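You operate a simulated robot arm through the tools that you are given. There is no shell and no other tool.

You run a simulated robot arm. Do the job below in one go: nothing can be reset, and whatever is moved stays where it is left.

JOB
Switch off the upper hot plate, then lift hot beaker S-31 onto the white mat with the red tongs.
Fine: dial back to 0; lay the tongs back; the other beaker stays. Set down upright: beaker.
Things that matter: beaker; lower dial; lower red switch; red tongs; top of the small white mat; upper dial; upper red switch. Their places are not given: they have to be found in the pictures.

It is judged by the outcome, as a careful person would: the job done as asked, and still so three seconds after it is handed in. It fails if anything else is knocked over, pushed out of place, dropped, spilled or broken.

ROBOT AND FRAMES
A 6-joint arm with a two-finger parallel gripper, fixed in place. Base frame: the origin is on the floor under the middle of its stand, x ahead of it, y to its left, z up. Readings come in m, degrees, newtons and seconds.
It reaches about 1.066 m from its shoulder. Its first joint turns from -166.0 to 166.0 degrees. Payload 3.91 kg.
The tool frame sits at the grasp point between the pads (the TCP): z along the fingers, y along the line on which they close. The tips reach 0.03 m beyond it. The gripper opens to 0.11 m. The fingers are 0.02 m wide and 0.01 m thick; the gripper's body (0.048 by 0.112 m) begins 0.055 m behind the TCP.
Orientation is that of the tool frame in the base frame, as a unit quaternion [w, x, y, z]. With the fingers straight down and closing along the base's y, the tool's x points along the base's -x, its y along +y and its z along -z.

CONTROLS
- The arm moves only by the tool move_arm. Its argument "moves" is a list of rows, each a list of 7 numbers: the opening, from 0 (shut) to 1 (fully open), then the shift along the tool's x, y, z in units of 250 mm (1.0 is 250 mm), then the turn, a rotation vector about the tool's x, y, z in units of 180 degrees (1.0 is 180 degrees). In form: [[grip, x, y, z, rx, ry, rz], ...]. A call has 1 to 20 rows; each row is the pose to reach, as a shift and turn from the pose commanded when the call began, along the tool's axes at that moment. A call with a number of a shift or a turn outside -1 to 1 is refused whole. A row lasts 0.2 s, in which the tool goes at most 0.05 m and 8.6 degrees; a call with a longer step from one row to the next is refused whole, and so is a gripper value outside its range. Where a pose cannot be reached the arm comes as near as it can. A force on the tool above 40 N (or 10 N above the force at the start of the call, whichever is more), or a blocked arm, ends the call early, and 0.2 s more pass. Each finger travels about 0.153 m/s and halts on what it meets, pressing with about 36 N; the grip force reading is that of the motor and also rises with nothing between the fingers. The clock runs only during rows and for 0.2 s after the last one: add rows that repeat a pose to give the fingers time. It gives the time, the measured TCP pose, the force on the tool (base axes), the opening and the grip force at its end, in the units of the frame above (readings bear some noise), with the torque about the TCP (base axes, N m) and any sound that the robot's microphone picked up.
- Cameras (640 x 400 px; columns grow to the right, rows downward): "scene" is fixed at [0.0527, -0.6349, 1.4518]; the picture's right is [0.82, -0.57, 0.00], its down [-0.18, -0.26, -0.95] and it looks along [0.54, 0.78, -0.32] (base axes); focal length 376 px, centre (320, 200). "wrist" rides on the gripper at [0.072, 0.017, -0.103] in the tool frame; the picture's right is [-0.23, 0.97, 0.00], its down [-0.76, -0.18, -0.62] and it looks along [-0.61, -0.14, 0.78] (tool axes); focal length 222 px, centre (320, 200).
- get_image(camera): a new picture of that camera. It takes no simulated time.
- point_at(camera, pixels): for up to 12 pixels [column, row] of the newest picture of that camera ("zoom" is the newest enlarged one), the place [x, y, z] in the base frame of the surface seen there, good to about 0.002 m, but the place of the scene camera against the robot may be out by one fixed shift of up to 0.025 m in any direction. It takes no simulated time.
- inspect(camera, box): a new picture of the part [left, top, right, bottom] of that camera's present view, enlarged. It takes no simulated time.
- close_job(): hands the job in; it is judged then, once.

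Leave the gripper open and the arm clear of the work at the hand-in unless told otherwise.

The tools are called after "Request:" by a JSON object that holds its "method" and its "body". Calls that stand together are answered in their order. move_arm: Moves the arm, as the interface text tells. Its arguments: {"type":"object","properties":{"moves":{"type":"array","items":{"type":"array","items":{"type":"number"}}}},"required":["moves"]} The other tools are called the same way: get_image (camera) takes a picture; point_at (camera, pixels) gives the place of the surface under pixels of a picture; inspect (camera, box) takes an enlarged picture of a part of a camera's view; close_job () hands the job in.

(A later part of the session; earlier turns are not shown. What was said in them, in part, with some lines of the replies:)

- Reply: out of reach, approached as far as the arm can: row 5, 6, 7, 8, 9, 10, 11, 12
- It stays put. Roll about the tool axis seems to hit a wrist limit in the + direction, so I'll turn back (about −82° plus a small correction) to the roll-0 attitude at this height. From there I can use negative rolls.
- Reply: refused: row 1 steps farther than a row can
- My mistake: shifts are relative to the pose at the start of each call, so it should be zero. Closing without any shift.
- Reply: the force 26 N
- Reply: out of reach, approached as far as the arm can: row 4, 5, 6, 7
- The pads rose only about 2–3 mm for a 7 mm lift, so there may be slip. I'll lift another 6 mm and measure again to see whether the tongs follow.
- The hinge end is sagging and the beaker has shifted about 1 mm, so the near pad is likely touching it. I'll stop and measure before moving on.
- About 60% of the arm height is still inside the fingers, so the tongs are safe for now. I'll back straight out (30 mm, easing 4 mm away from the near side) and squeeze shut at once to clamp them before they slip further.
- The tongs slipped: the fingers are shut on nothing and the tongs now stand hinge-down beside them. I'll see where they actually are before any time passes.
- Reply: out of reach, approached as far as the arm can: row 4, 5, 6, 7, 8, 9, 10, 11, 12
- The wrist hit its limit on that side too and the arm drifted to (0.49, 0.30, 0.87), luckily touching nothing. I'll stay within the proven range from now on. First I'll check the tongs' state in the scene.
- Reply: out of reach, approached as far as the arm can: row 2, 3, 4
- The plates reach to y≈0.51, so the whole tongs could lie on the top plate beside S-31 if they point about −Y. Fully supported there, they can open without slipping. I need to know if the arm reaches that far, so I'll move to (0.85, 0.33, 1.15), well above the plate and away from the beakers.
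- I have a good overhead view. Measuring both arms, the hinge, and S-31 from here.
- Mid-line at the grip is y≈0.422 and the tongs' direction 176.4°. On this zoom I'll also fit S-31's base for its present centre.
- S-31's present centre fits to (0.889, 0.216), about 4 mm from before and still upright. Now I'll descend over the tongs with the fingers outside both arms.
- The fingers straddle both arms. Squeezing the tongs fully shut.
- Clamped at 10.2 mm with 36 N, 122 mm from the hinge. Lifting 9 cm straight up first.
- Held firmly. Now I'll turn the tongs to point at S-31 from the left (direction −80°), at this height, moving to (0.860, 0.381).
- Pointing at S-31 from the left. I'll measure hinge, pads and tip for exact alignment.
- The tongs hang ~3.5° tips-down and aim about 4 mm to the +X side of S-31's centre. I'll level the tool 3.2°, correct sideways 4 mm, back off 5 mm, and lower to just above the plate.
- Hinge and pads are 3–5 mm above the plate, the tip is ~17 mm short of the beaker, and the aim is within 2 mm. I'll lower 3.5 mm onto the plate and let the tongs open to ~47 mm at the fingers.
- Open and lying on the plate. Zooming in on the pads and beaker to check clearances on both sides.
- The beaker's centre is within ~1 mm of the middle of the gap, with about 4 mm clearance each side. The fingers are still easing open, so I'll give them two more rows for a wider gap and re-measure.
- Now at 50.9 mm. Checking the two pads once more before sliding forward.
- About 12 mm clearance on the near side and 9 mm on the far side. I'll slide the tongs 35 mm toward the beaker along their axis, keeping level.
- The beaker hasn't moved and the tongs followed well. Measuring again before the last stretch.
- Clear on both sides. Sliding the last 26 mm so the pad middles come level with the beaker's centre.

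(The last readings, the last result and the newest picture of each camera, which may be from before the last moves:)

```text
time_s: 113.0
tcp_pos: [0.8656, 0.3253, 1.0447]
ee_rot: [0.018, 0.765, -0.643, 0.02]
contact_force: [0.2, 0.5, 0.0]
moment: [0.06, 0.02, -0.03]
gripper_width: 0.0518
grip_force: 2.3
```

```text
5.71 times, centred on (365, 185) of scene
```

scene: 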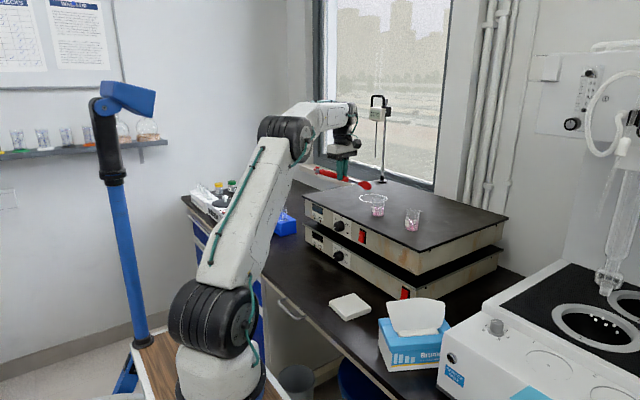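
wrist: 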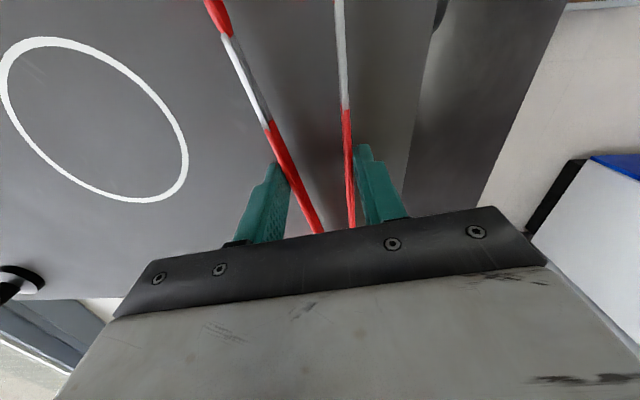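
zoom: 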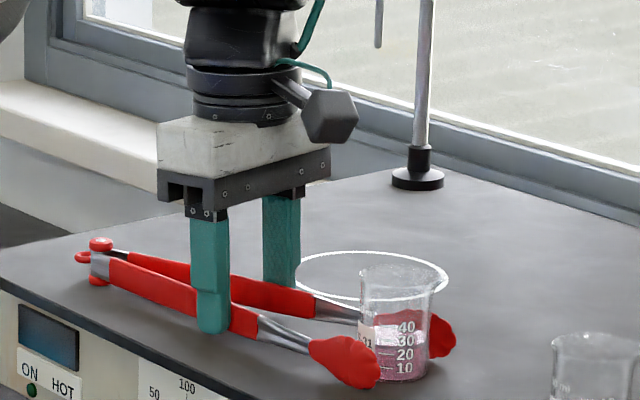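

The pads are now on both sides of the beaker, which was nudged only ~1 mm. Measuring how the pads sit relative to its centre.

Request:
{"method": "inspect", "body": {"camera": "scene", "box": [355, 190, 400, 222]}}

Request:
{"method": "point_at", "body": {"camera": "zoom", "pixels": [[292, 310], [250, 265], [215, 285], [240, 340], [455, 245], [425, 240], [430, 200], [350, 330], [385, 310], [320, 290], [380, 290], [150, 250]]}}

```text
12.50 times, centred on (378, 206) of scene
```

zoom: 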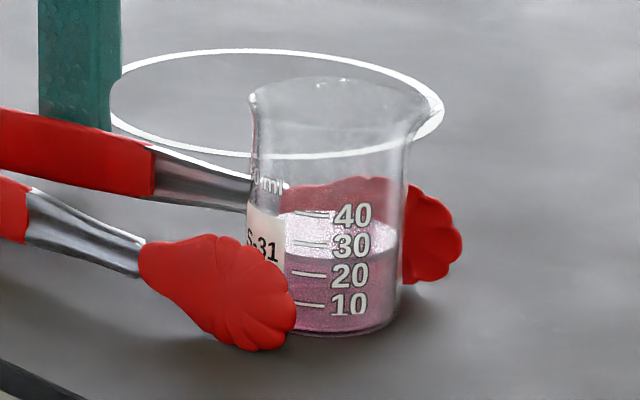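

```text
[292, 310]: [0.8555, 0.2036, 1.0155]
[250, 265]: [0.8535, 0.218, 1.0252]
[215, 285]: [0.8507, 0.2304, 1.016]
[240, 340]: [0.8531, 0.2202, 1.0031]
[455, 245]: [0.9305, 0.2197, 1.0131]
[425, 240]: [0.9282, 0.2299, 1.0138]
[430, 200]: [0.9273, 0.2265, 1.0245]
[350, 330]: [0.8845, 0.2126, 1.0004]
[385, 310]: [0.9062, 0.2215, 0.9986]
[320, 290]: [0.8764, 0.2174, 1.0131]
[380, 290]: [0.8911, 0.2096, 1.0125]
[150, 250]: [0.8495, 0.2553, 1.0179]
```

Centred sideways to within 1 mm, with the beaker about 4 mm toward the tips from the pad middle. I'll slide 4 mm more and then close slowly on the beaker.

Request:
{"method": "move_arm", "body": {"moves": [[0.45, 0.016, 0, 0.0009, 0, 0, 0], [0.43, 0.016, 0, 0.0009, 0, 0, 0], [0.41, 0.016, 0, 0.0009, 0, 0, 0], [0.39, 0.016, 0, 0.0009, 0, 0, 0], [0.375, 0.016, 0, 0.0009, 0, 0, 0], [0.36, 0.016, 0, 0.0009, 0, 0, 0], [0.345, 0.016, 0, 0.0009, 0, 0, 0], [0.33, 0.016, 0, 0.0009, 0, 0, 0]]}}

Request:
{"method": "inspect", "body": {"camera": "scene", "box": [355, 190, 400, 222]}}

Request:
{"method": "inspect", "body": {"camera": "scene", "box": [320, 150, 410, 220]}}

```text
time_s: 114.8
tcp_pos: [0.8653, 0.3213, 1.0451]
ee_rot: [0.018, 0.765, -0.643, 0.02]
contact_force: [0.5, 0.0, -0.6]
moment: [0.09, 0.02, 0.0]
gripper_width: 0.0381
grip_force: 2.9
```

```text
12.50 times, centred on (378, 206) of scene
```

zoom: 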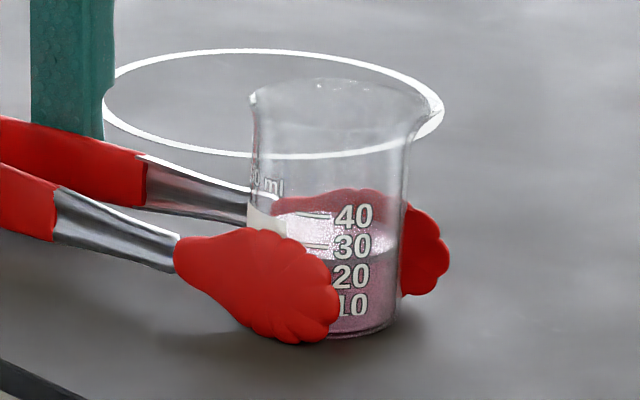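

```text
5.71 times, centred on (365, 185) of scene
```

zoom: 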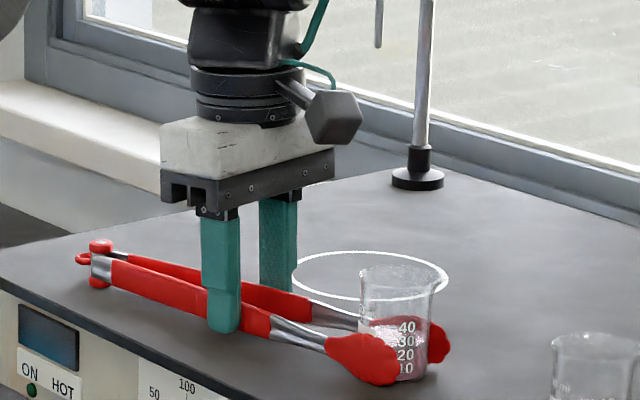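

Nearly touching, still only spring force. Continuing to close until the beaker takes the load.

Request:
{"method": "move_arm", "body": {"moves": [[0.32, 0, 0, 0, 0, 0, 0], [0.31, 0, 0, 0, 0, 0, 0], [0.3, 0, 0, 0, 0, 0, 0], [0.29, 0, 0, 0, 0, 0, 0], [0.28, 0, 0, 0, 0, 0, 0], [0.27, 0, 0, 0, 0, 0, 0], [0.26, 0, 0, 0, 0, 0, 0], [0.25, 0, 0, 0, 0, 0, 0]]}}

Request:
{"method": "inspect", "body": {"camera": "scene", "box": [355, 190, 400, 222]}}

Request:
{"method": "inspect", "body": {"camera": "scene", "box": [320, 150, 410, 220]}}

```text
time_s: 116.6
tcp_pos: [0.8672, 0.3226, 1.0436]
ee_rot: [0.017, 0.765, -0.643, 0.02]
contact_force: [-1.2, 0.3, -0.2]
moment: [0.03, -0.01, 0.03]
gripper_width: 0.0359
grip_force: 36.0
```

```text
12.50 times, centred on (378, 206) of scene
```

zoom: 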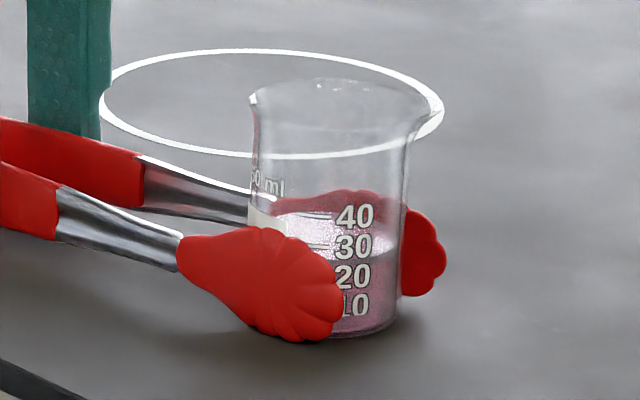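

```text
5.71 times, centred on (365, 185) of scene
```

zoom: 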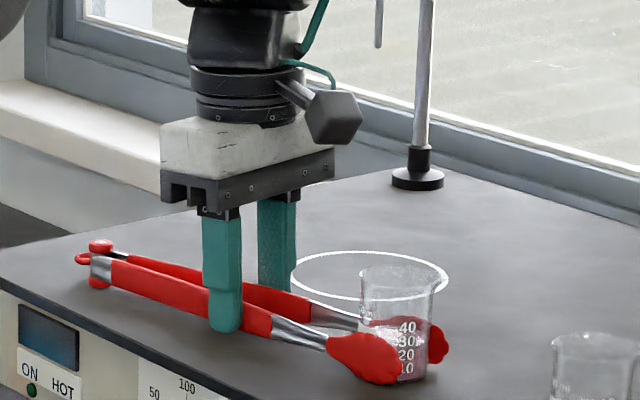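

The beaker is gripped, with force up to 36 N at 35.9 mm. I'll lift 10 mm slowly and check that beaker and tongs rise together upright.

Request:
{"method": "move_arm", "body": {"moves": [[0.2, 0.0004, 0, -0.008, 0, 0, 0], [0.2, 0.0009, 0, -0.016, 0, 0, 0], [0.2, 0.0013, 0, -0.024, 0, 0, 0], [0.2, 0.0018, 0, -0.032, 0, 0, 0], [0.2, 0.0022, 0, -0.04, 0, 0, 0], [0.2, 0.0022, 0, -0.04, 0, 0, 0]]}}

Request:
{"method": "inspect", "body": {"camera": "scene", "box": [355, 190, 400, 222]}}

Request:
{"method": "inspect", "body": {"camera": "scene", "box": [320, 150, 410, 220]}}

```text
time_s: 118.0
tcp_pos: [0.8675, 0.3204, 1.0565]
ee_rot: [0.017, 0.765, -0.643, 0.02]
contact_force: [-0.8, -0.3, -2.3]
moment: [0.08, 0.05, -0.01]
gripper_width: 0.0357
grip_force: 36.2
```

```text
12.50 times, centred on (378, 206) of scene
```

zoom: 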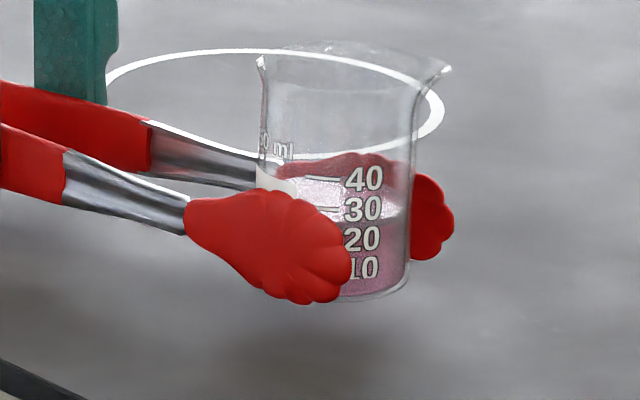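

```text
5.71 times, centred on (365, 185) of scene
```

zoom: 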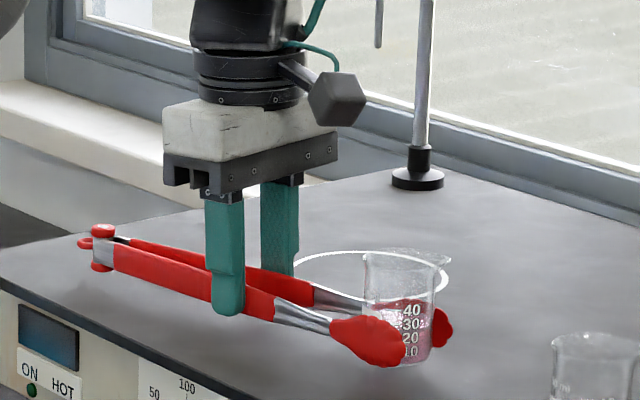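

The beaker is up, upright, and steady in the tongs. I'll raise it another 55 mm gently.

Request:
{"method": "move_arm", "body": {"moves": [[0.2, 0.0011, 0, -0.02, 0, 0, 0], [0.2, 0.0031, 0, -0.055, 0, 0, 0], [0.2, 0.0056, 0, -0.1, 0, 0, 0], [0.2, 0.0084, 0, -0.15, 0, 0, 0], [0.2, 0.0109, 0, -0.195, 0, 0, 0], [0.2, 0.0123, 0, -0.22, 0, 0, 0], [0.2, 0.0123, 0, -0.22, 0, 0, 0]]}}

Request:
{"method": "inspect", "body": {"camera": "scene", "box": [320, 130, 420, 210]}}

Request:
{"method": "get_image", "body": {"camera": "scene"}}

```text
time_s: 119.6
tcp_pos: [0.8664, 0.3219, 1.1098]
ee_rot: [0.018, 0.765, -0.644, 0.02]
contact_force: [-0.7, 0.1, -2.9]
moment: [0.06, 0.03, -0.01]
gripper_width: 0.0359
grip_force: 35.3
```

```text
5.00 times, centred on (370, 170) of scene
```

zoom: 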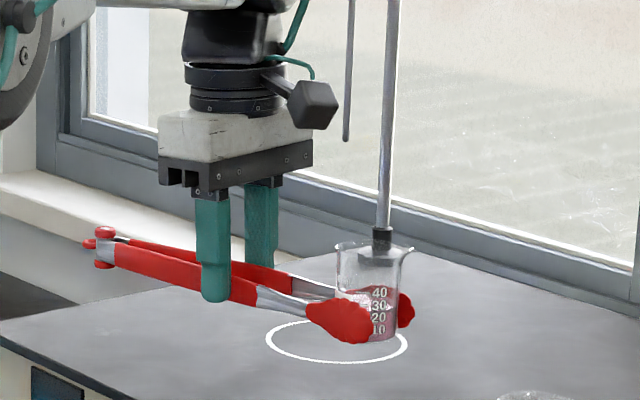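

```text
taken
```

scene: 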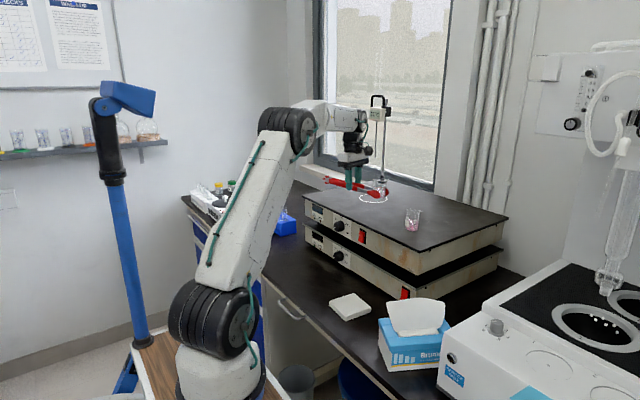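

Steady. Now a slow horizontal carry toward a point above the mat (beaker over about (0.670, 0.083)), at constant height.

Request:
{"method": "move_arm", "body": {"moves": [[0.2, 0.0036, 0.0094, 0.0002, 0, 0, 0], [0.2, 0.0127, 0.033, 0.0007, 0, 0, 0], [0.2, 0.0272, 0.0708, 0.0015, 0, 0, 0], [0.2, 0.0472, 0.1227, 0.0027, 0, 0, 0], [0.2, 0.069, 0.1794, 0.0039, 0, 0, 0], [0.2, 0.0926, 0.2407, 0.0052, 0, 0, 0], [0.2, 0.1162, 0.3021, 0.0065, 0, 0, 0], [0.2, 0.1398, 0.3634, 0.0079, 0, 0, 0], [0.2, 0.1634, 0.4248, 0.0092, 0, 0, 0], [0.2, 0.1869, 0.4862, 0.0105, 0, 0, 0], [0.2, 0.2105, 0.5475, 0.0118, 0, 0, 0], [0.2, 0.2341, 0.6089, 0.0132, 0, 0, 0], [0.2, 0.2577, 0.6702, 0.0145, 0, 0, 0], [0.2, 0.2795, 0.7269, 0.0157, 0, 0, 0], [0.2, 0.3013, 0.7835, 0.0169, 0, 0, 0], [0.2, 0.3213, 0.8354, 0.0181, 0, 0, 0], [0.2, 0.3394, 0.8826, 0.0191, 0, 0, 0], [0.2, 0.3521, 0.9157, 0.0198, 0, 0, 0], [0.2, 0.3594, 0.9346, 0.0202, 0, 0, 0], [0.2, 0.363, 0.944, 0.0204, 0, 0, 0]]}}

Request:
{"method": "get_image", "body": {"camera": "scene"}}

Request:
{"method": "inspect", "body": {"camera": "scene", "box": [300, 170, 420, 260]}}

Request:
{"method": "get_image", "body": {"camera": "wrist"}}

```text
time_s: 123.8
tcp_pos: [0.65, 0.1904, 1.1108]
ee_rot: [0.017, 0.765, -0.644, 0.019]
contact_force: [0.2, 0.6, -2.1]
moment: [0.08, -0.02, -0.01]
gripper_width: 0.0358
grip_force: 36.3
```

```text
taken
```

scene: 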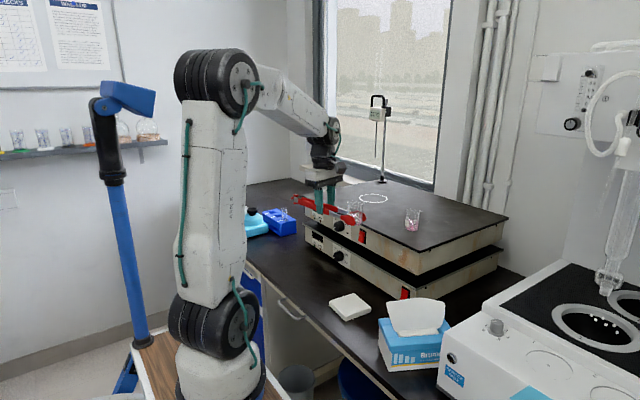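

```text
4.44 times, centred on (360, 215) of scene
```

zoom: 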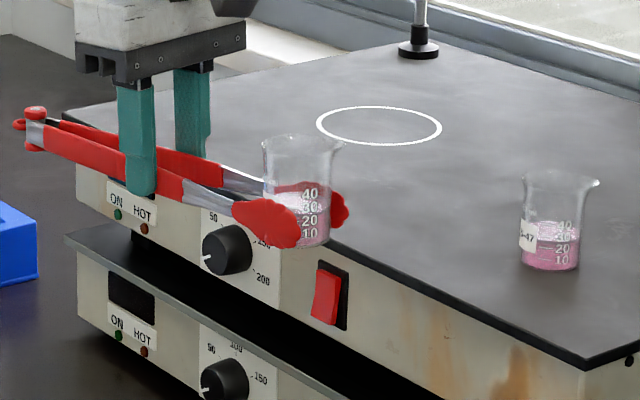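

```text
taken
```

wrist: 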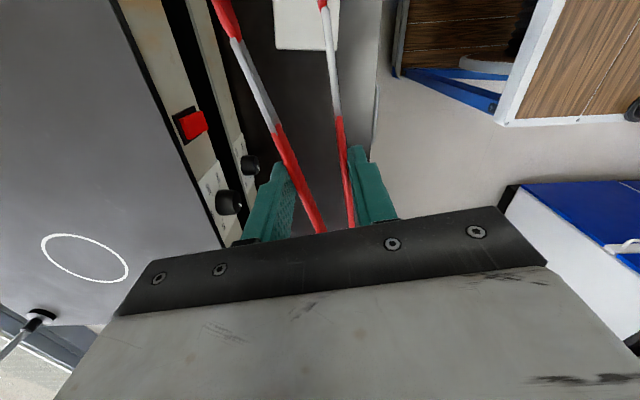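

Beaker still upright above the bench. Now I'll measure the beaker's base and the mat in the same camera, so the set-down is relative and exact.

Request:
{"method": "inspect", "body": {"camera": "scene", "box": [340, 195, 385, 230]}}

Request:
{"method": "point_at", "body": {"camera": "zoom", "pixels": [[265, 130], [275, 190], [395, 150], [400, 220], [385, 245], [330, 255], [350, 250], [300, 130], [350, 160], [200, 190], [240, 200], [270, 250]]}}

Request:
{"method": "inspect", "body": {"camera": "scene", "box": [320, 280, 385, 330]}}

```text
11.43 times, centred on (362, 212) of scene
```

zoom: 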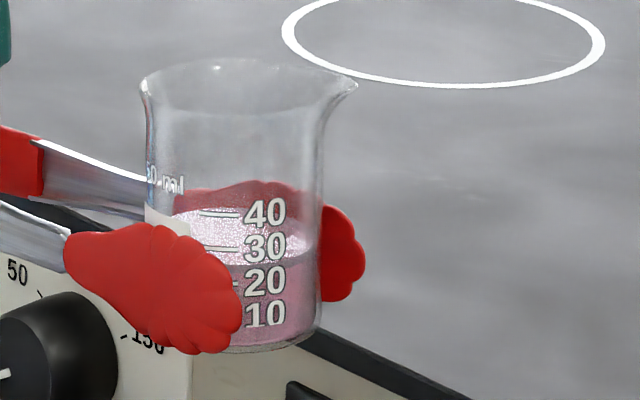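

```text
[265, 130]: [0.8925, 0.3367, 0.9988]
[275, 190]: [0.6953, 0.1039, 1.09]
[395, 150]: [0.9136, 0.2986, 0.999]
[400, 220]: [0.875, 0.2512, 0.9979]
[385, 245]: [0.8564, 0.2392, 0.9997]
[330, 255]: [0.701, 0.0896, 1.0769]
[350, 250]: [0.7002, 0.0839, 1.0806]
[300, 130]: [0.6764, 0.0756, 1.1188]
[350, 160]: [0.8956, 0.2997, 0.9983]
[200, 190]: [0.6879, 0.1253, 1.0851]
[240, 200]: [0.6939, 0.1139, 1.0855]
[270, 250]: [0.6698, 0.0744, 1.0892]
```

```text
8.00 times, centred on (352, 305) of scene
```

zoom: 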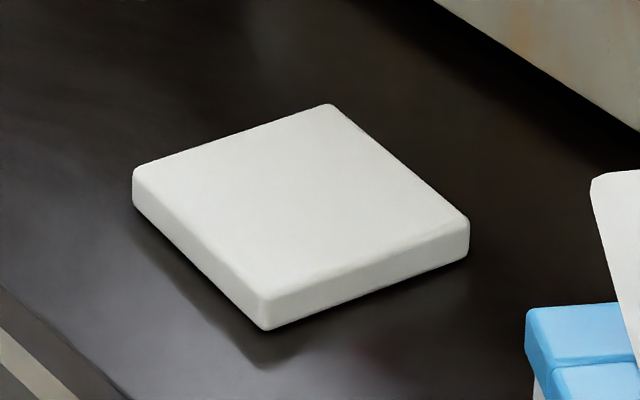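

Request:
{"method": "point_at", "body": {"camera": "zoom", "pixels": [[142, 176], [330, 112], [460, 222], [268, 290], [300, 200], [200, 180], [380, 210], [200, 290], [60, 150]]}}

Request:
{"method": "inspect", "body": {"camera": "scene", "box": [345, 205, 380, 232]}}

Request:
{"method": "point_at", "body": {"camera": "zoom", "pixels": [[320, 200]]}}

```text
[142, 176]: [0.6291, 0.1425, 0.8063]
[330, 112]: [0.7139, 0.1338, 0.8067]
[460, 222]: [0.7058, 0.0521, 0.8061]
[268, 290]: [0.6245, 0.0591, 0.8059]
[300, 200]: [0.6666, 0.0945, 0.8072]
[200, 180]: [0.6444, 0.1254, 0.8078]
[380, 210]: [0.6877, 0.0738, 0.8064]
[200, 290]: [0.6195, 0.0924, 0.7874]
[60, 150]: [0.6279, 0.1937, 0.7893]
```

```text
14.81 times, centred on (362, 218) of scene
```

zoom: 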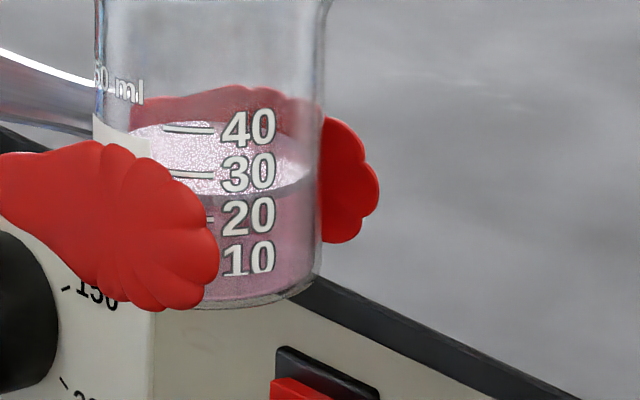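

```text
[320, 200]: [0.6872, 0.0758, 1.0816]
```

Request:
{"method": "point_at", "body": {"camera": "zoom", "pixels": [[240, 302], [290, 288], [312, 268], [265, 285], [265, 215], [300, 240], [240, 140], [260, 60], [200, 60], [312, 200], [150, 60], [225, 295]]}}

```text
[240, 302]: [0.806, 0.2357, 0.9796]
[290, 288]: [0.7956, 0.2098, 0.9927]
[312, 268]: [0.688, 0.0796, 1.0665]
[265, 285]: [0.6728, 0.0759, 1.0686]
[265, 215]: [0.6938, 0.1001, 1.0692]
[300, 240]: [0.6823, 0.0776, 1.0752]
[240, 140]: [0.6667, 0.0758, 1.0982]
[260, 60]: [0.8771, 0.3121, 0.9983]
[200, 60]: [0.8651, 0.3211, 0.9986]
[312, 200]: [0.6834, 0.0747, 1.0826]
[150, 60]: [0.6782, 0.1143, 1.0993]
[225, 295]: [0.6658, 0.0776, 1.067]
```

In scene coordinates the beaker is centred at (0.675, 0.096) and the mat at (0.668, 0.097), with the base ~258 mm above the mat top. I'll correct 6 mm in X and lower the first 135 mm smoothly.

Request:
{"method": "move_arm", "body": {"moves": [[0.2, -0.002, 0.003, 0.02, 0, 0, 0], [0.2, -0.0054, 0.008, 0.06, 0, 0, 0], [0.2, -0.0095, 0.013, 0.12, 0, 0, 0], [0.2, -0.0139, 0.018, 0.19, 0, 0, 0], [0.2, -0.0182, 0.022, 0.26, 0, 0, 0], [0.2, -0.0223, 0.0236, 0.33, 0, 0, 0], [0.2, -0.0262, 0.0236, 0.4, 0, 0, 0], [0.2, -0.0301, 0.0236, 0.46, 0, 0, 0], [0.2, -0.0329, 0.0236, 0.51, 0, 0, 0], [0.2, -0.0346, 0.0236, 0.54, 0, 0, 0]]}}

Request:
{"method": "get_image", "body": {"camera": "scene"}}

Request:
{"method": "inspect", "body": {"camera": "scene", "box": [290, 220, 400, 320]}}

```text
time_s: 126.0
tcp_pos: [0.6452, 0.1904, 0.9744]
ee_rot: [0.018, 0.765, -0.644, 0.019]
contact_force: [0.1, -1.6, -1.1]
moment: [0.08, -0.03, 0.03]
gripper_width: 0.0354
grip_force: 36.0
```

```text
taken
```

scene: 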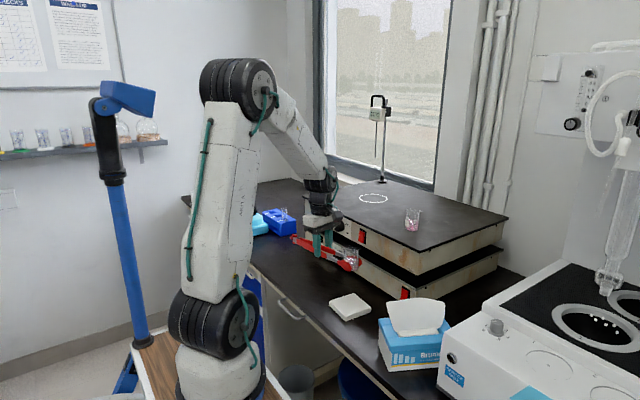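

```text
4.00 times, centred on (345, 270) of scene
```

zoom: 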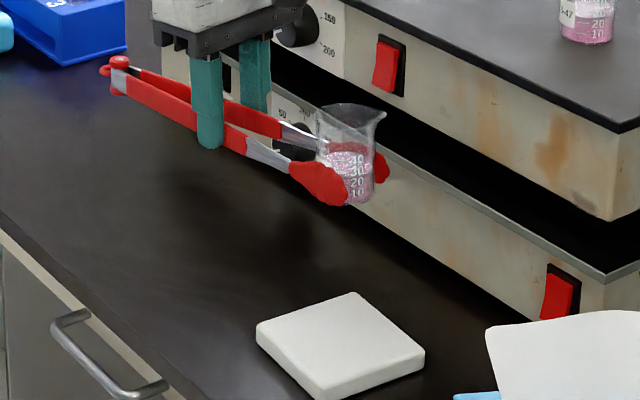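

Reachable and steady. Lowering another ~114 mm, to about 8 mm above the mat.

Request:
{"method": "move_arm", "body": {"moves": [[0.2, -0.0011, 0, 0.02, 0, 0, 0], [0.2, -0.0034, 0, 0.06, 0, 0, 0], [0.2, -0.0062, 0, 0.11, 0, 0, 0], [0.2, -0.0095, 0, 0.17, 0, 0, 0], [0.2, -0.0129, 0, 0.23, 0, 0, 0], [0.2, -0.0162, 0, 0.29, 0, 0, 0], [0.2, -0.019, 0, 0.34, 0, 0, 0], [0.2, -0.0218, 0, 0.39, 0, 0, 0], [0.2, -0.0237, 0, 0.425, 0, 0, 0], [0.2, -0.0248, 0, 0.444, 0, 0, 0], [0.2, -0.0254, 0, 0.454, 0, 0, 0]]}}

Request:
{"method": "inspect", "body": {"camera": "scene", "box": [300, 240, 400, 330]}}

Request:
{"method": "inspect", "body": {"camera": "scene", "box": [325, 275, 380, 325]}}

```text
time_s: 128.4
tcp_pos: [0.6433, 0.1885, 0.86]
ee_rot: [0.018, 0.765, -0.643, 0.019]
contact_force: [0.2, 1.3, -2.0]
moment: [0.08, 0.02, 0.0]
gripper_width: 0.0355
grip_force: 35.7
```

```text
4.44 times, centred on (350, 285) of scene
```

zoom: 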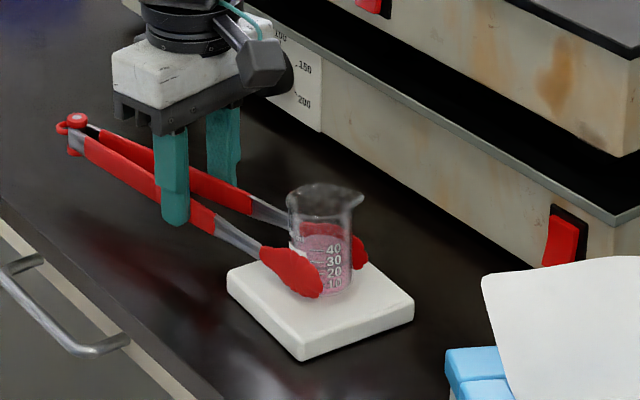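

```text
8.00 times, centred on (352, 300) of scene
```

zoom: 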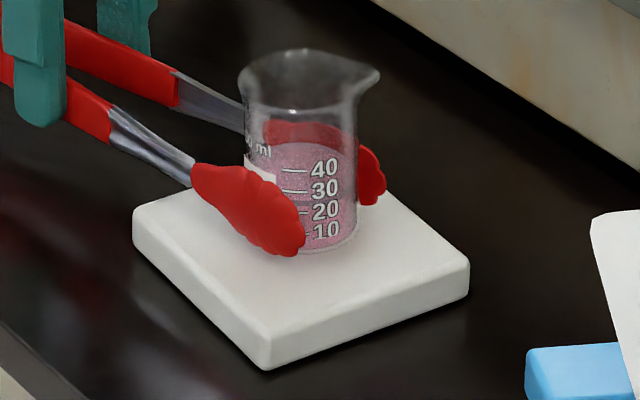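

The beaker is just above the mat. Measuring its base against the mat to fine-tune.

Request:
{"method": "point_at", "body": {"camera": "zoom", "pixels": [[325, 248], [345, 240], [315, 215], [340, 200], [300, 150], [335, 165], [320, 235], [200, 250], [400, 260], [300, 320], [250, 175], [255, 215]]}}

```text
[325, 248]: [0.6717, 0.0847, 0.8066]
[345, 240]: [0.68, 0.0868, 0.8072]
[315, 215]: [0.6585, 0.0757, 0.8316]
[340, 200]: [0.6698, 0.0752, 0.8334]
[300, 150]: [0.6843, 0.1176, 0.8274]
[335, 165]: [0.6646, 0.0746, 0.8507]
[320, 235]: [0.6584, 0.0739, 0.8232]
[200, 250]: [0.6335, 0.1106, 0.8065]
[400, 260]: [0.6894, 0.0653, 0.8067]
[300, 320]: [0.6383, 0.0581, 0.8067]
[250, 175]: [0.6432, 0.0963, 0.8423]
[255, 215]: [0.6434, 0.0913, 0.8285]
```

Base centre (0.665, 0.094) vs mat centre (0.668, 0.097), well inside. Lowering the last ~8 mm slowly until it touches.

Request:
{"method": "move_arm", "body": {"moves": [[0.2, -0.0004, 0, 0.007, 0, 0, 0], [0.2, -0.0008, 0, 0.014, 0, 0, 0], [0.2, -0.0012, 0, 0.021, 0, 0, 0], [0.2, -0.0015, 0, 0.026, 0, 0, 0], [0.2, -0.0016, 0, 0.029, 0, 0, 0], [0.2, -0.0016, 0, 0.029, 0, 0, 0]]}}

Request:
{"method": "inspect", "body": {"camera": "scene", "box": [325, 275, 380, 325]}}

```text
time_s: 129.8
tcp_pos: [0.645, 0.1915, 0.8544]
ee_rot: [0.018, 0.765, -0.643, 0.02]
contact_force: [-0.2, -1.4, 3.1]
moment: [-0.39, -0.03, -0.07]
gripper_width: 0.0353
grip_force: 35.8
```

```text
8.00 times, centred on (352, 300) of scene
```

zoom: 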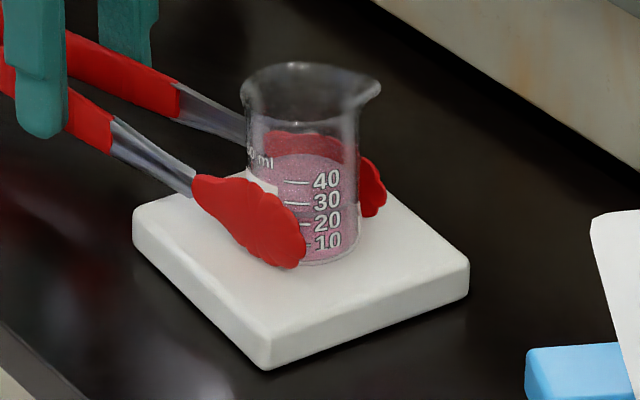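

The beaker stands on the mat (contact +3 N). I'll ease 1 mm up to remove the press and open the tongs symmetrically to free the beaker.

Request:
{"method": "move_arm", "body": {"moves": [[0.25, 0.0002, 0, -0.003, 0, 0, 0], [0.34, 0.0002, 0, -0.004, 0, 0, 0], [0.37, 0.0002, 0, -0.004, 0, 0, 0], [0.4, 0.0002, 0, -0.004, 0, 0, 0], [0.43, 0.0002, 0, -0.004, 0, 0, 0], [0.46, 0.0002, 0, -0.004, 0, 0, 0]]}}

Request:
{"method": "inspect", "body": {"camera": "scene", "box": [325, 275, 380, 325]}}

Request:
{"method": "inspect", "body": {"camera": "scene", "box": [300, 240, 400, 330]}}

```text
time_s: 131.2
tcp_pos: [0.6438, 0.1909, 0.8551]
ee_rot: [0.017, 0.765, -0.643, 0.019]
contact_force: [0.4, 0.6, 0.3]
moment: [-0.03, -0.01, -0.01]
gripper_width: 0.049
grip_force: 2.3
```

```text
8.00 times, centred on (352, 300) of scene
```

zoom: 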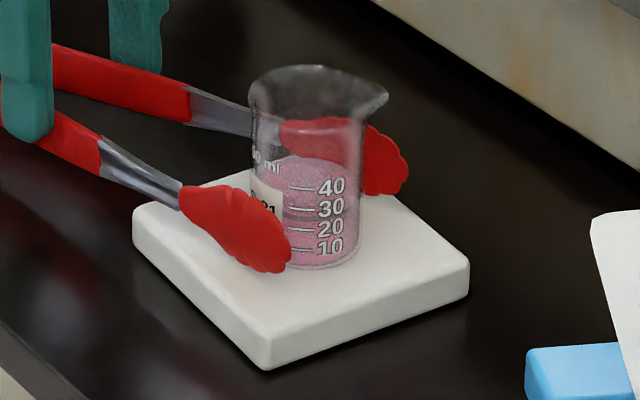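

```text
4.44 times, centred on (350, 285) of scene
```

zoom: 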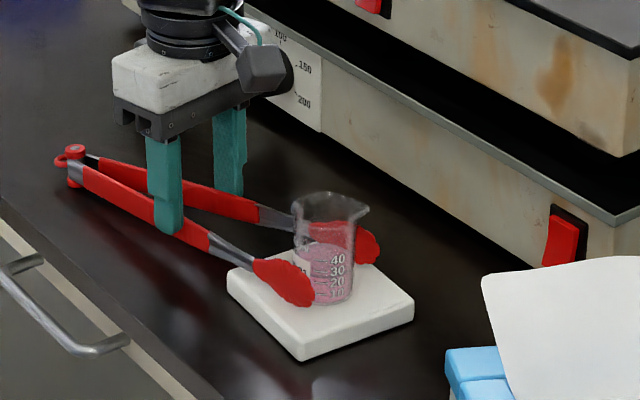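

The beaker stands free on the mat with the pads clear on both sides. I'll firm the finger contact slightly (still clear of the glass), slide straight back 62 mm along the tongs' axis, then squeeze shut.

Request:
{"method": "move_arm", "body": {"moves": [[0.42, 0, 0, 0, 0, 0, 0], [0.415, -0.04, 0, -0.0022, 0, 0, 0], [0.415, -0.1, 0, -0.0056, 0, 0, 0], [0.415, -0.16, 0, -0.009, 0, 0, 0], [0.415, -0.22, 0, -0.0123, 0, 0, 0], [0.415, -0.25, 0, -0.014, 0, 0, 0]]}}

Request:
{"method": "inspect", "body": {"camera": "scene", "box": [300, 240, 400, 330]}}

```text
time_s: 132.6
tcp_pos: [0.6331, 0.2532, 0.8548]
ee_rot: [0.018, 0.765, -0.643, 0.02]
contact_force: [0.9, -0.2, -0.4]
moment: [-0.03, 0.01, 0.07]
gripper_width: 0.0444
grip_force: 2.3
```

```text
4.44 times, centred on (350, 285) of scene
```

zoom: 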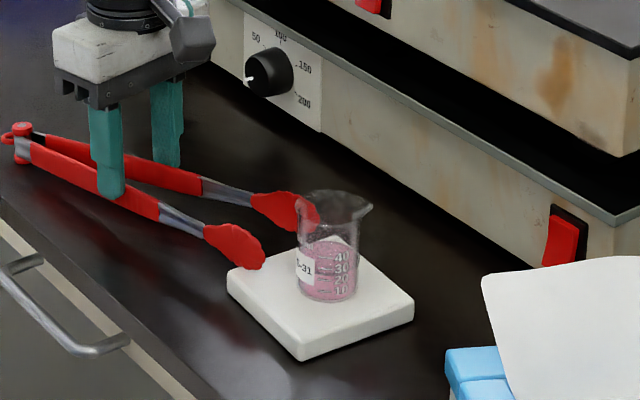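

The beaker stands undisturbed on the mat, and the tips are now about 20 mm clear. I'll slide back 20 mm more, then squeeze the tongs shut to carry them.

Request:
{"method": "move_arm", "body": {"moves": [[0.41, -0.03, 0, -0.0017, 0, 0, 0], [0.41, -0.07, 0, -0.0039, 0, 0, 0], [0.38, -0.09, 0, -0.005, 0, 0, 0], [0.28, -0.09, 0, -0.005, 0, 0, 0], [0.18, -0.09, 0, -0.005, 0, 0, 0], [0.08, -0.09, 0, -0.005, 0, 0, 0], [0, -0.09, 0, -0.005, 0, 0, 0], [0, -0.09, 0, -0.005, 0, 0, 0]]}}

Request:
{"method": "inspect", "body": {"camera": "scene", "box": [280, 230, 400, 330]}}

Request:
{"method": "get_image", "body": {"camera": "wrist"}}

```text
time_s: 134.4
tcp_pos: [0.6293, 0.276, 0.8531]
ee_rot: [0.018, 0.765, -0.644, 0.019]
contact_force: [-0.4, 0.4, 1.1]
moment: [0.03, 0.0, -0.15]
gripper_width: 0.0104
grip_force: 36.0
```

```text
4.00 times, centred on (340, 280) of scene
```

zoom: 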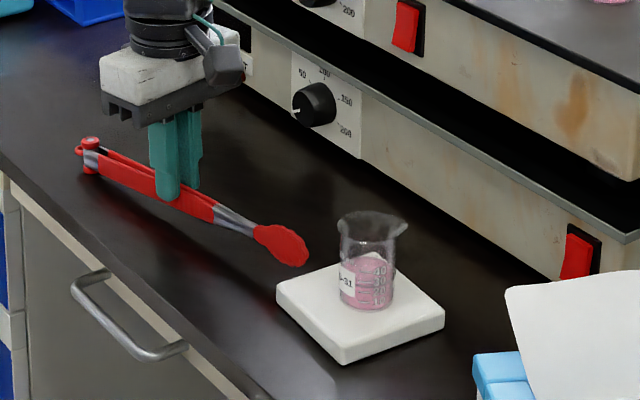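

```text
taken
```

wrist: 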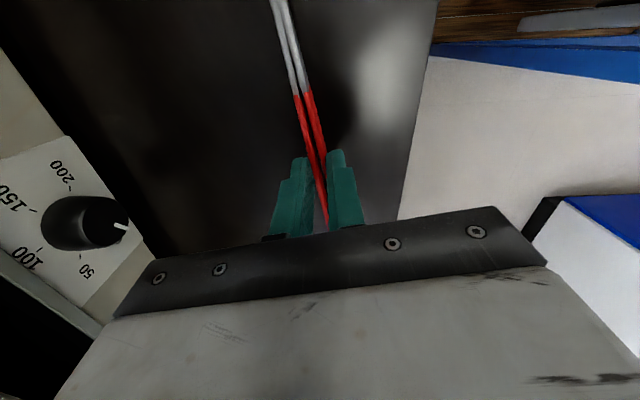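

Shut and held. The beaker is fine on the mat. I'll lift the tongs 40 mm and measure them for laying back at their original place (hinge (0.652, 0.536), pointing −Y).

Request:
{"method": "move_arm", "body": {"moves": [[0, 0.0022, 0, -0.04, 0, 0, 0], [0, 0.0056, 0, -0.1, 0, 0, 0], [0, 0.009, 0, -0.16, 0, 0, 0], [0, 0.009, 0, -0.16, 0, 0, 0]]}}

Request:
{"method": "inspect", "body": {"camera": "scene", "box": [280, 220, 380, 300]}}

Request:
{"method": "point_at", "body": {"camera": "zoom", "pixels": [[320, 200]]}}

```text
time_s: 135.4
tcp_pos: [0.6288, 0.2753, 0.8963]
ee_rot: [0.018, 0.765, -0.643, 0.019]
contact_force: [0.4, 0.1, -1.7]
moment: [0.05, -0.01, -0.01]
gripper_width: 0.0106
grip_force: 36.4
```

```text
5.00 times, centred on (330, 260) of scene
```

zoom: 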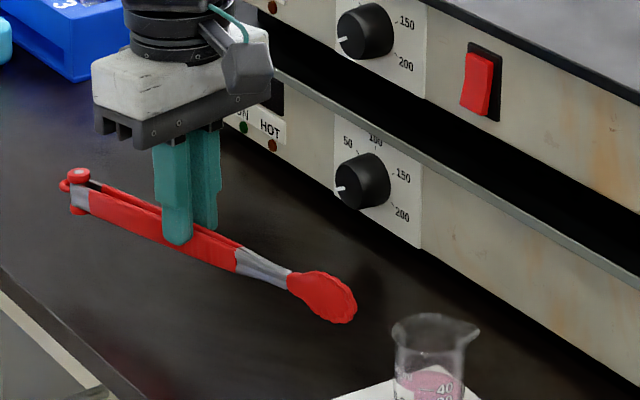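

```text
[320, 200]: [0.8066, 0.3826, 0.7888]
```

Request:
{"method": "point_at", "body": {"camera": "zoom", "pixels": [[79, 173], [78, 210], [120, 215], [200, 245], [260, 265], [320, 275], [325, 318], [320, 297], [354, 312], [345, 300], [150, 225]]}}

```text
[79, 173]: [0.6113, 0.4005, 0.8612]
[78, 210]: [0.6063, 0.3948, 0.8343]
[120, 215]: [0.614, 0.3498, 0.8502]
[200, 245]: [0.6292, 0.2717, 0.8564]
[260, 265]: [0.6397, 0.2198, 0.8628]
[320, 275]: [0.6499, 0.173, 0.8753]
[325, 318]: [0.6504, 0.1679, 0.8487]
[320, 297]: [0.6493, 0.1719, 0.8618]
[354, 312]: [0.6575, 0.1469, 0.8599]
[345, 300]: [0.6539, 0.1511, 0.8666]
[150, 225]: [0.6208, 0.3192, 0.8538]
```

The tongs hang 3.6° hinge-low, 113 mm from hinge to grip, direction −79.7°. First I'll level them and rise 2 cm.

Request:
{"method": "move_arm", "body": {"moves": [[0, 0.0022, 0, -0.04, 0, -0.01, 0], [0, 0.0045, 0, -0.08, 0, -0.02, 0], [0, 0.0045, 0, -0.08, 0, -0.02, 0]]}}

```text
time_s: 136.2
tcp_pos: [0.6284, 0.2757, 0.9153]
ee_rot: [-0.003, 0.766, -0.643, -0.005]
contact_force: [0.6, 0.1, -2.0]
moment: [0.02, -0.01, -0.03]
gripper_width: 0.0106
grip_force: 36.4
```

Now I'll turn 12° to the original direction and move back over the original place, (0.648, 0.423).

Request:
{"method": "move_arm", "body": {"moves": [[0, -0.05, -0.016, 0, 0, 0, 0.006], [0, -0.15, -0.048, 0, 0, 0, 0.018], [0, -0.27, -0.086, 0, 0, 0, 0.032], [0, -0.39, -0.124, 0, 0, 0, 0.046], [0, -0.49, -0.156, 0, 0, 0, 0.058], [0, -0.55, -0.175, 0, 0, 0, 0.065], [0, -0.566, -0.18, 0, 0, 0, 0.0667], [0, -0.566, -0.18, 0, 0, 0, 0.0667]]}}

Request:
{"method": "inspect", "body": {"camera": "scene", "box": [240, 200, 340, 280]}}

Request:
{"method": "point_at", "body": {"camera": "zoom", "pixels": [[320, 200]]}}

```text
time_s: 138.0
tcp_pos: [0.6505, 0.4229, 0.917]
ee_rot: [0.002, -0.694, 0.72, 0.005]
contact_force: [0.4, -0.4, -2.3]
moment: [0.01, -0.01, -0.04]
gripper_width: 0.0104
grip_force: 36.1
```

```text
5.00 times, centred on (290, 240) of scene
```

zoom: 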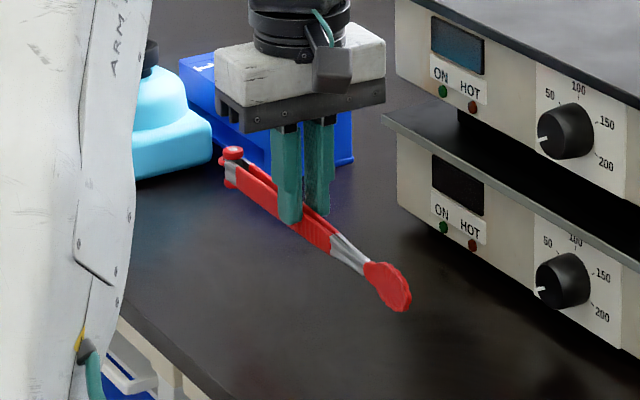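

```text
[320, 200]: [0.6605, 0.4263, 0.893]
```

Request:
{"method": "point_at", "body": {"camera": "zoom", "pixels": [[233, 150], [229, 184], [260, 195], [310, 232], [350, 260], [385, 285], [385, 265], [395, 305], [404, 302], [240, 175]]}}

```text
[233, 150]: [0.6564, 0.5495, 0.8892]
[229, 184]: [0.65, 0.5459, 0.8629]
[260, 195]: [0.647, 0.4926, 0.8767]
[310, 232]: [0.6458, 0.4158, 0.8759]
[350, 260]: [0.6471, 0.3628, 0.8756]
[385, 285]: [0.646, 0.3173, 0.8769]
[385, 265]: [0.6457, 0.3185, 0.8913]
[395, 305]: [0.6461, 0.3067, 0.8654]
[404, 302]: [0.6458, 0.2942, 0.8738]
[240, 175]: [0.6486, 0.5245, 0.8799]
```

Aligned: hinge (0.654, 0.535) and tip (0.644, 0.280), within 3 mm of where the tongs started, and level. Lowering 74 mm to the bench.

Request:
{"method": "move_arm", "body": {"moves": [[0, 0, 0, 0.05, 0, 0, 0], [0, 0, 0, 0.13, 0, 0, 0], [0, 0, 0, 0.2, 0, 0, 0], [0, 0, 0, 0.25, 0, 0, 0], [0, 0, 0, 0.28, 0, 0, 0], [0, 0, 0, 0.293, 0, 0, 0], [0, 0, 0, 0.297, 0, 0, 0]]}}

Request:
{"method": "inspect", "body": {"camera": "scene", "box": [240, 210, 340, 290]}}

```text
time_s: 139.6
tcp_pos: [0.6503, 0.4244, 0.8453]
ee_rot: [0.006, -0.695, 0.719, 0.004]
contact_force: [-4.7, -4.0, 35.3]
moment: [0.09, 0.15, 0.11]
gripper_width: 0.0106
grip_force: 36.4
```

```text
5.00 times, centred on (290, 250) of scene
```

zoom: 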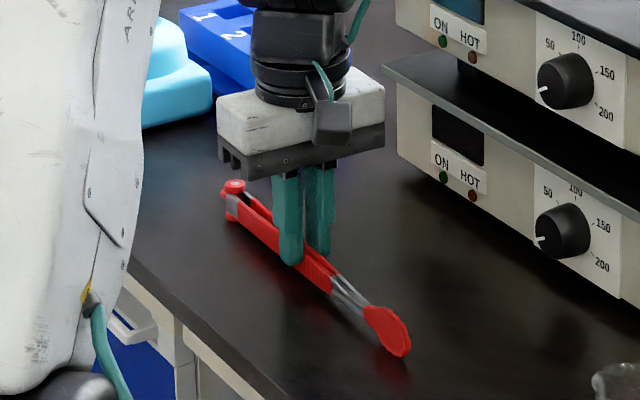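

The tongs are firmly on the bench (35 N up). I'll relieve the press by 2.5 mm, then open slowly so they settle.

Request:
{"method": "move_arm", "body": {"moves": [[0, 0, 0, -0.006, 0, 0, 0], [0, 0, 0, -0.01, 0, 0, 0]]}}

Request:
{"method": "move_arm", "body": {"moves": [[0.1, 0, 0, 0, 0, 0, 0], [0.17, 0, 0, 0, 0, 0, 0], [0.24, 0, 0, 0, 0, 0, 0], [0.3, 0, 0, 0, 0, 0, 0], [0.36, 0, 0, 0, 0, 0, 0], [0.41, 0, 0, 0, 0, 0, 0], [0.45, 0, 0, 0, 0, 0, 0], [0.5, 0, 0, 0, 0, 0, 0], [0.6, 0, 0, 0, 0, 0, 0], [0.75, 0, 0, 0, 0, 0, 0], [0.75, 0, 0, 0, 0, 0, 0]]}}

Request:
{"method": "inspect", "body": {"camera": "scene", "box": [240, 210, 340, 290]}}

Request:
{"method": "get_image", "body": {"camera": "wrist"}}

```text
time_s: 140.2
tcp_pos: [0.6502, 0.4243, 0.8457]
ee_rot: [0.003, -0.694, 0.72, 0.005]
contact_force: [4.9, 5.6, 16.6]
moment: [1.06, -0.23, 0.0]
gripper_width: 0.0105
grip_force: 35.8
```

```text
time_s: 142.6
tcp_pos: [0.649, 0.4234, 0.8452]
ee_rot: [0.002, -0.694, 0.72, 0.005]
contact_force: [0.5, 0.4, -0.2]
moment: [0.01, 0.01, -0.01]
gripper_width: 0.0826
grip_force: 0.0
```

```text
5.00 times, centred on (290, 250) of scene
```

zoom: 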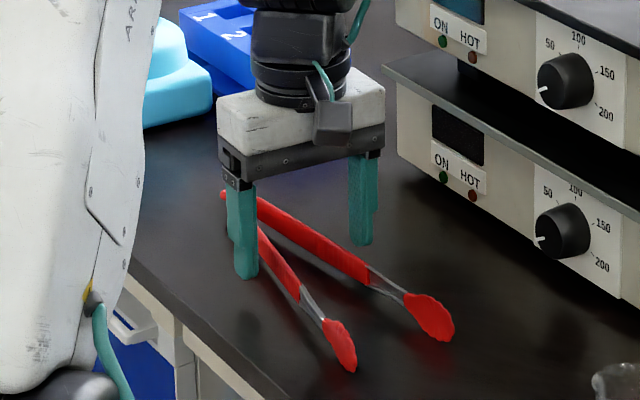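

```text
taken
```

wrist: 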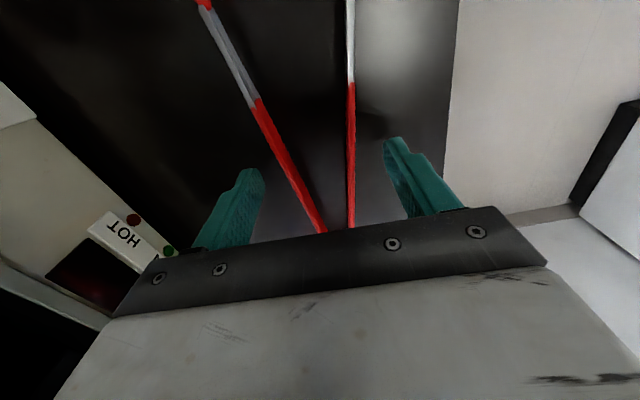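

The tongs lie open on the bench where they were at the start (pads at zoom (340,345) and (430,317), same as before). I'll rise straight up 22 cm.

Request:
{"method": "move_arm", "body": {"moves": [[0.8, 0, 0, -0.06, 0, 0, 0], [0.8, 0, 0, -0.18, 0, 0, 0], [0.9, 0, 0, -0.34, 0, 0, 0], [1, 0, 0, -0.5, 0, 0, 0], [1, 0, 0, -0.66, 0, 0, 0], [1, 0, 0, -0.8, 0, 0, 0], [1, 0, 0, -0.88, 0, 0, 0]]}}

Request:
{"method": "get_image", "body": {"camera": "scene"}}

Request:
{"method": "inspect", "body": {"camera": "scene", "box": [300, 190, 390, 250]}}

Request:
{"method": "inspect", "body": {"camera": "scene", "box": [325, 210, 355, 240]}}

```text
time_s: 144.2
tcp_pos: [0.6525, 0.4199, 1.0656]
ee_rot: [0.003, -0.694, 0.72, 0.005]
contact_force: [-0.1, -0.1, 0.5]
moment: [-0.03, 0.01, 0.02]
gripper_width: 0.1097
grip_force: 0.0
```

```text
taken
```

scene: 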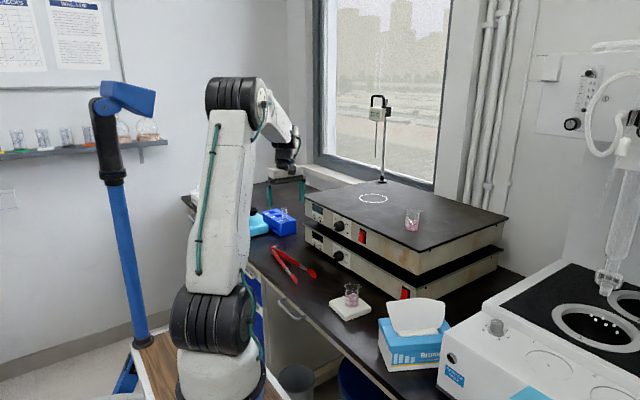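

```text
6.67 times, centred on (345, 220) of scene
```

zoom: 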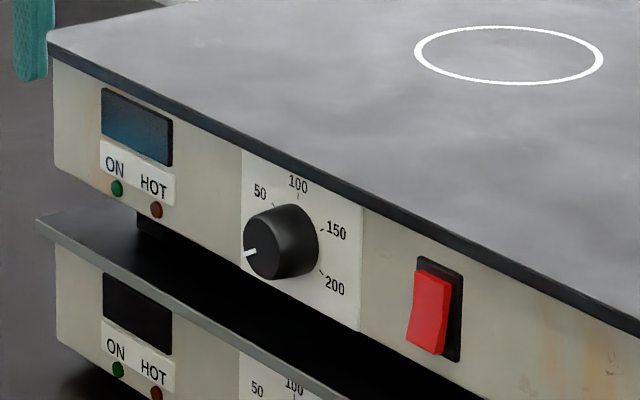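

```text
13.33 times, centred on (340, 225) of scene
```

zoom: 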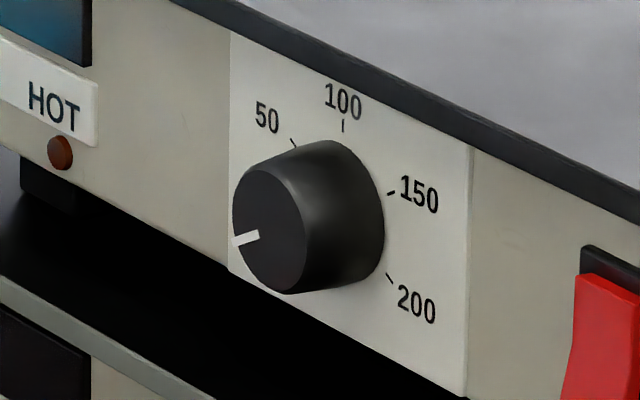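

Everything is in place. I'll verify the upper dial's pointer by measuring its line and the ticks in this zoom, and compare with the lower dial, whose pointer is at 0.

Request:
{"method": "point_at", "body": {"camera": "zoom", "pixels": [[256, 235], [236, 240], [270, 230], [294, 143], [343, 126], [391, 192], [389, 278], [268, 175], [275, 285]]}}

Request:
{"method": "inspect", "body": {"camera": "scene", "box": [325, 240, 355, 270]}}

Request:
{"method": "inspect", "body": {"camera": "scene", "box": [325, 270, 385, 325]}}

```text
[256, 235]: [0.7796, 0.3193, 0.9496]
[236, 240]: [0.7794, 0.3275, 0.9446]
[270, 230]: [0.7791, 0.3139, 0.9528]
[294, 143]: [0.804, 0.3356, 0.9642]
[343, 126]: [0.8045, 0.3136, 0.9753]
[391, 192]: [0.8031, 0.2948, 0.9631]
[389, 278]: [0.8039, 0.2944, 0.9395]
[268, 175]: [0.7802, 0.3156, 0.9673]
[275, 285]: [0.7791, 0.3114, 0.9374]
```

```text
13.33 times, centred on (340, 255) of scene
```

zoom: 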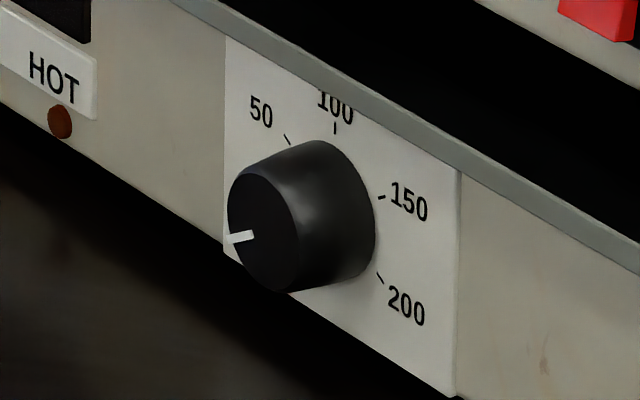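

```text
7.27 times, centred on (355, 298) of scene
```

zoom: 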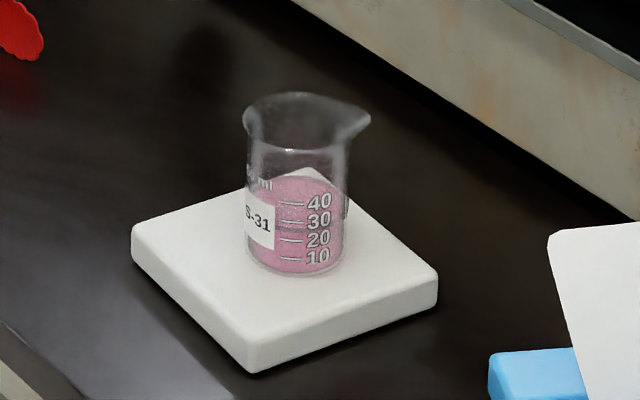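

The upper dial's line is at ~120° from the top (0), same as the lower one. S-31 stands upright on the mat with its liquid level unchanged, S-47 is untouched, and the rocker is off. I'll raise the open gripper well clear of the work.

Request:
{"method": "move_arm", "body": {"moves": [[1, 0, 0.03, -0.1, 0, 0, 0], [1, 0, 0.07, -0.22, 0, 0, 0], [1, 0, 0.12, -0.36, 0, 0, 0], [1, 0, 0.17, -0.5, 0, 0, 0], [1, 0, 0.22, -0.64, 0, 0, 0], [1, 0, 0.27, -0.78, 0, 0, 0], [1, 0, 0.3, -0.9, 0, 0, 0], [1, 0, 0.32, -0.96, 0, 0, 0]]}}

Request:
{"method": "get_image", "body": {"camera": "scene"}}

Request:
{"method": "get_image", "body": {"camera": "wrist"}}

Request:
{"method": "inspect", "body": {"camera": "scene", "box": [240, 210, 440, 330]}}

```text
time_s: 146.0
tcp_pos: [0.5711, 0.422, 1.3068]
ee_rot: [0.002, -0.694, 0.72, 0.005]
contact_force: [-0.6, -0.1, -0.7]
moment: [0.01, -0.02, -0.02]
gripper_width: 0.1103
grip_force: 0.1
```

```text
taken
```

scene: 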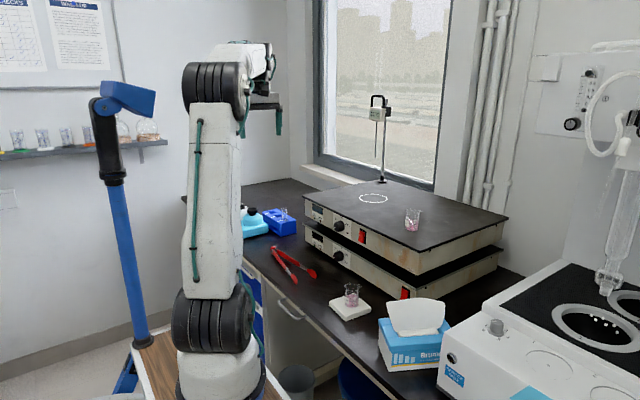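

```text
taken
```

wrist: 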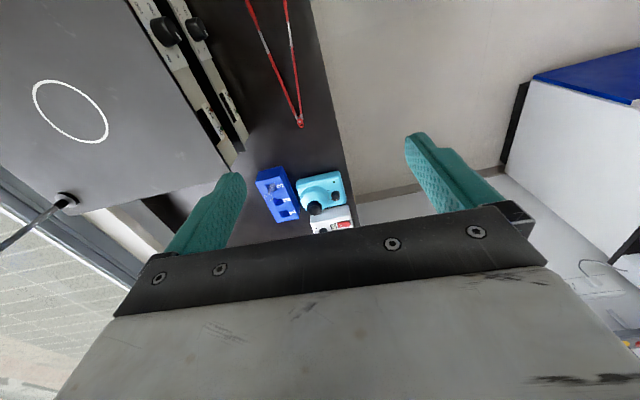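

```text
3.20 times, centred on (340, 270) of scene
```

zoom: 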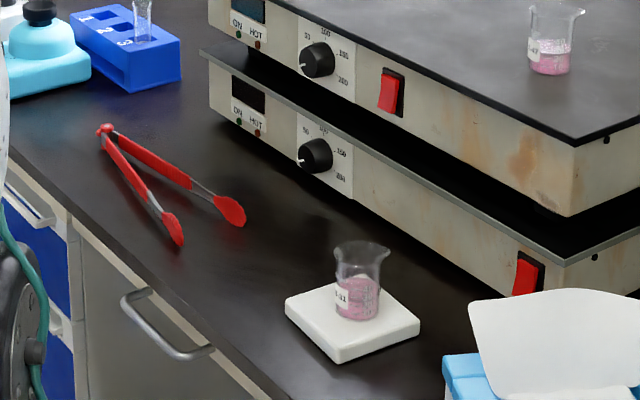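

The final view shows:
- **Upper plate:** off, with its dial at 0.
- **Lower plate:** unchanged.
- **S-31:** upright on the white mat.
- **S-47:** still on the plate.
- **Tongs:** lying where they began.
- **Gripper:** open and clear of the work.

I'm handing the job in.

Request:
{"method": "close_job", "body": {}}

```text
The job is handed in.
```

The job is done and handed in, but the tongs were dropped once partway through.

- **Upper hot plate:** it is switched off at its red switch, and its dial is turned back to 0.
- **S-31:** I lifted it with the red tongs and set it upright on the white mat. No liquid was spilled that I could see.
- **S-47:** it was not touched and is still on the plate.
- **Tongs:** they lie open on the bench within a few millimetres of where they started.
- **Arm:** the gripper is open and raised clear of the bench.

**What went wrong:**
- **Tongs dropped:** on my first try at S-31 they slipped out of the gripper, fell to the bench and came to rest against the front of the lower plate. Nothing else was knocked over. I checked both dials afterwards and both still read 0.
- **S-31 nudged:** it slid about 4 mm on the plate during that first try but stayed upright. I then lifted it on the second try.
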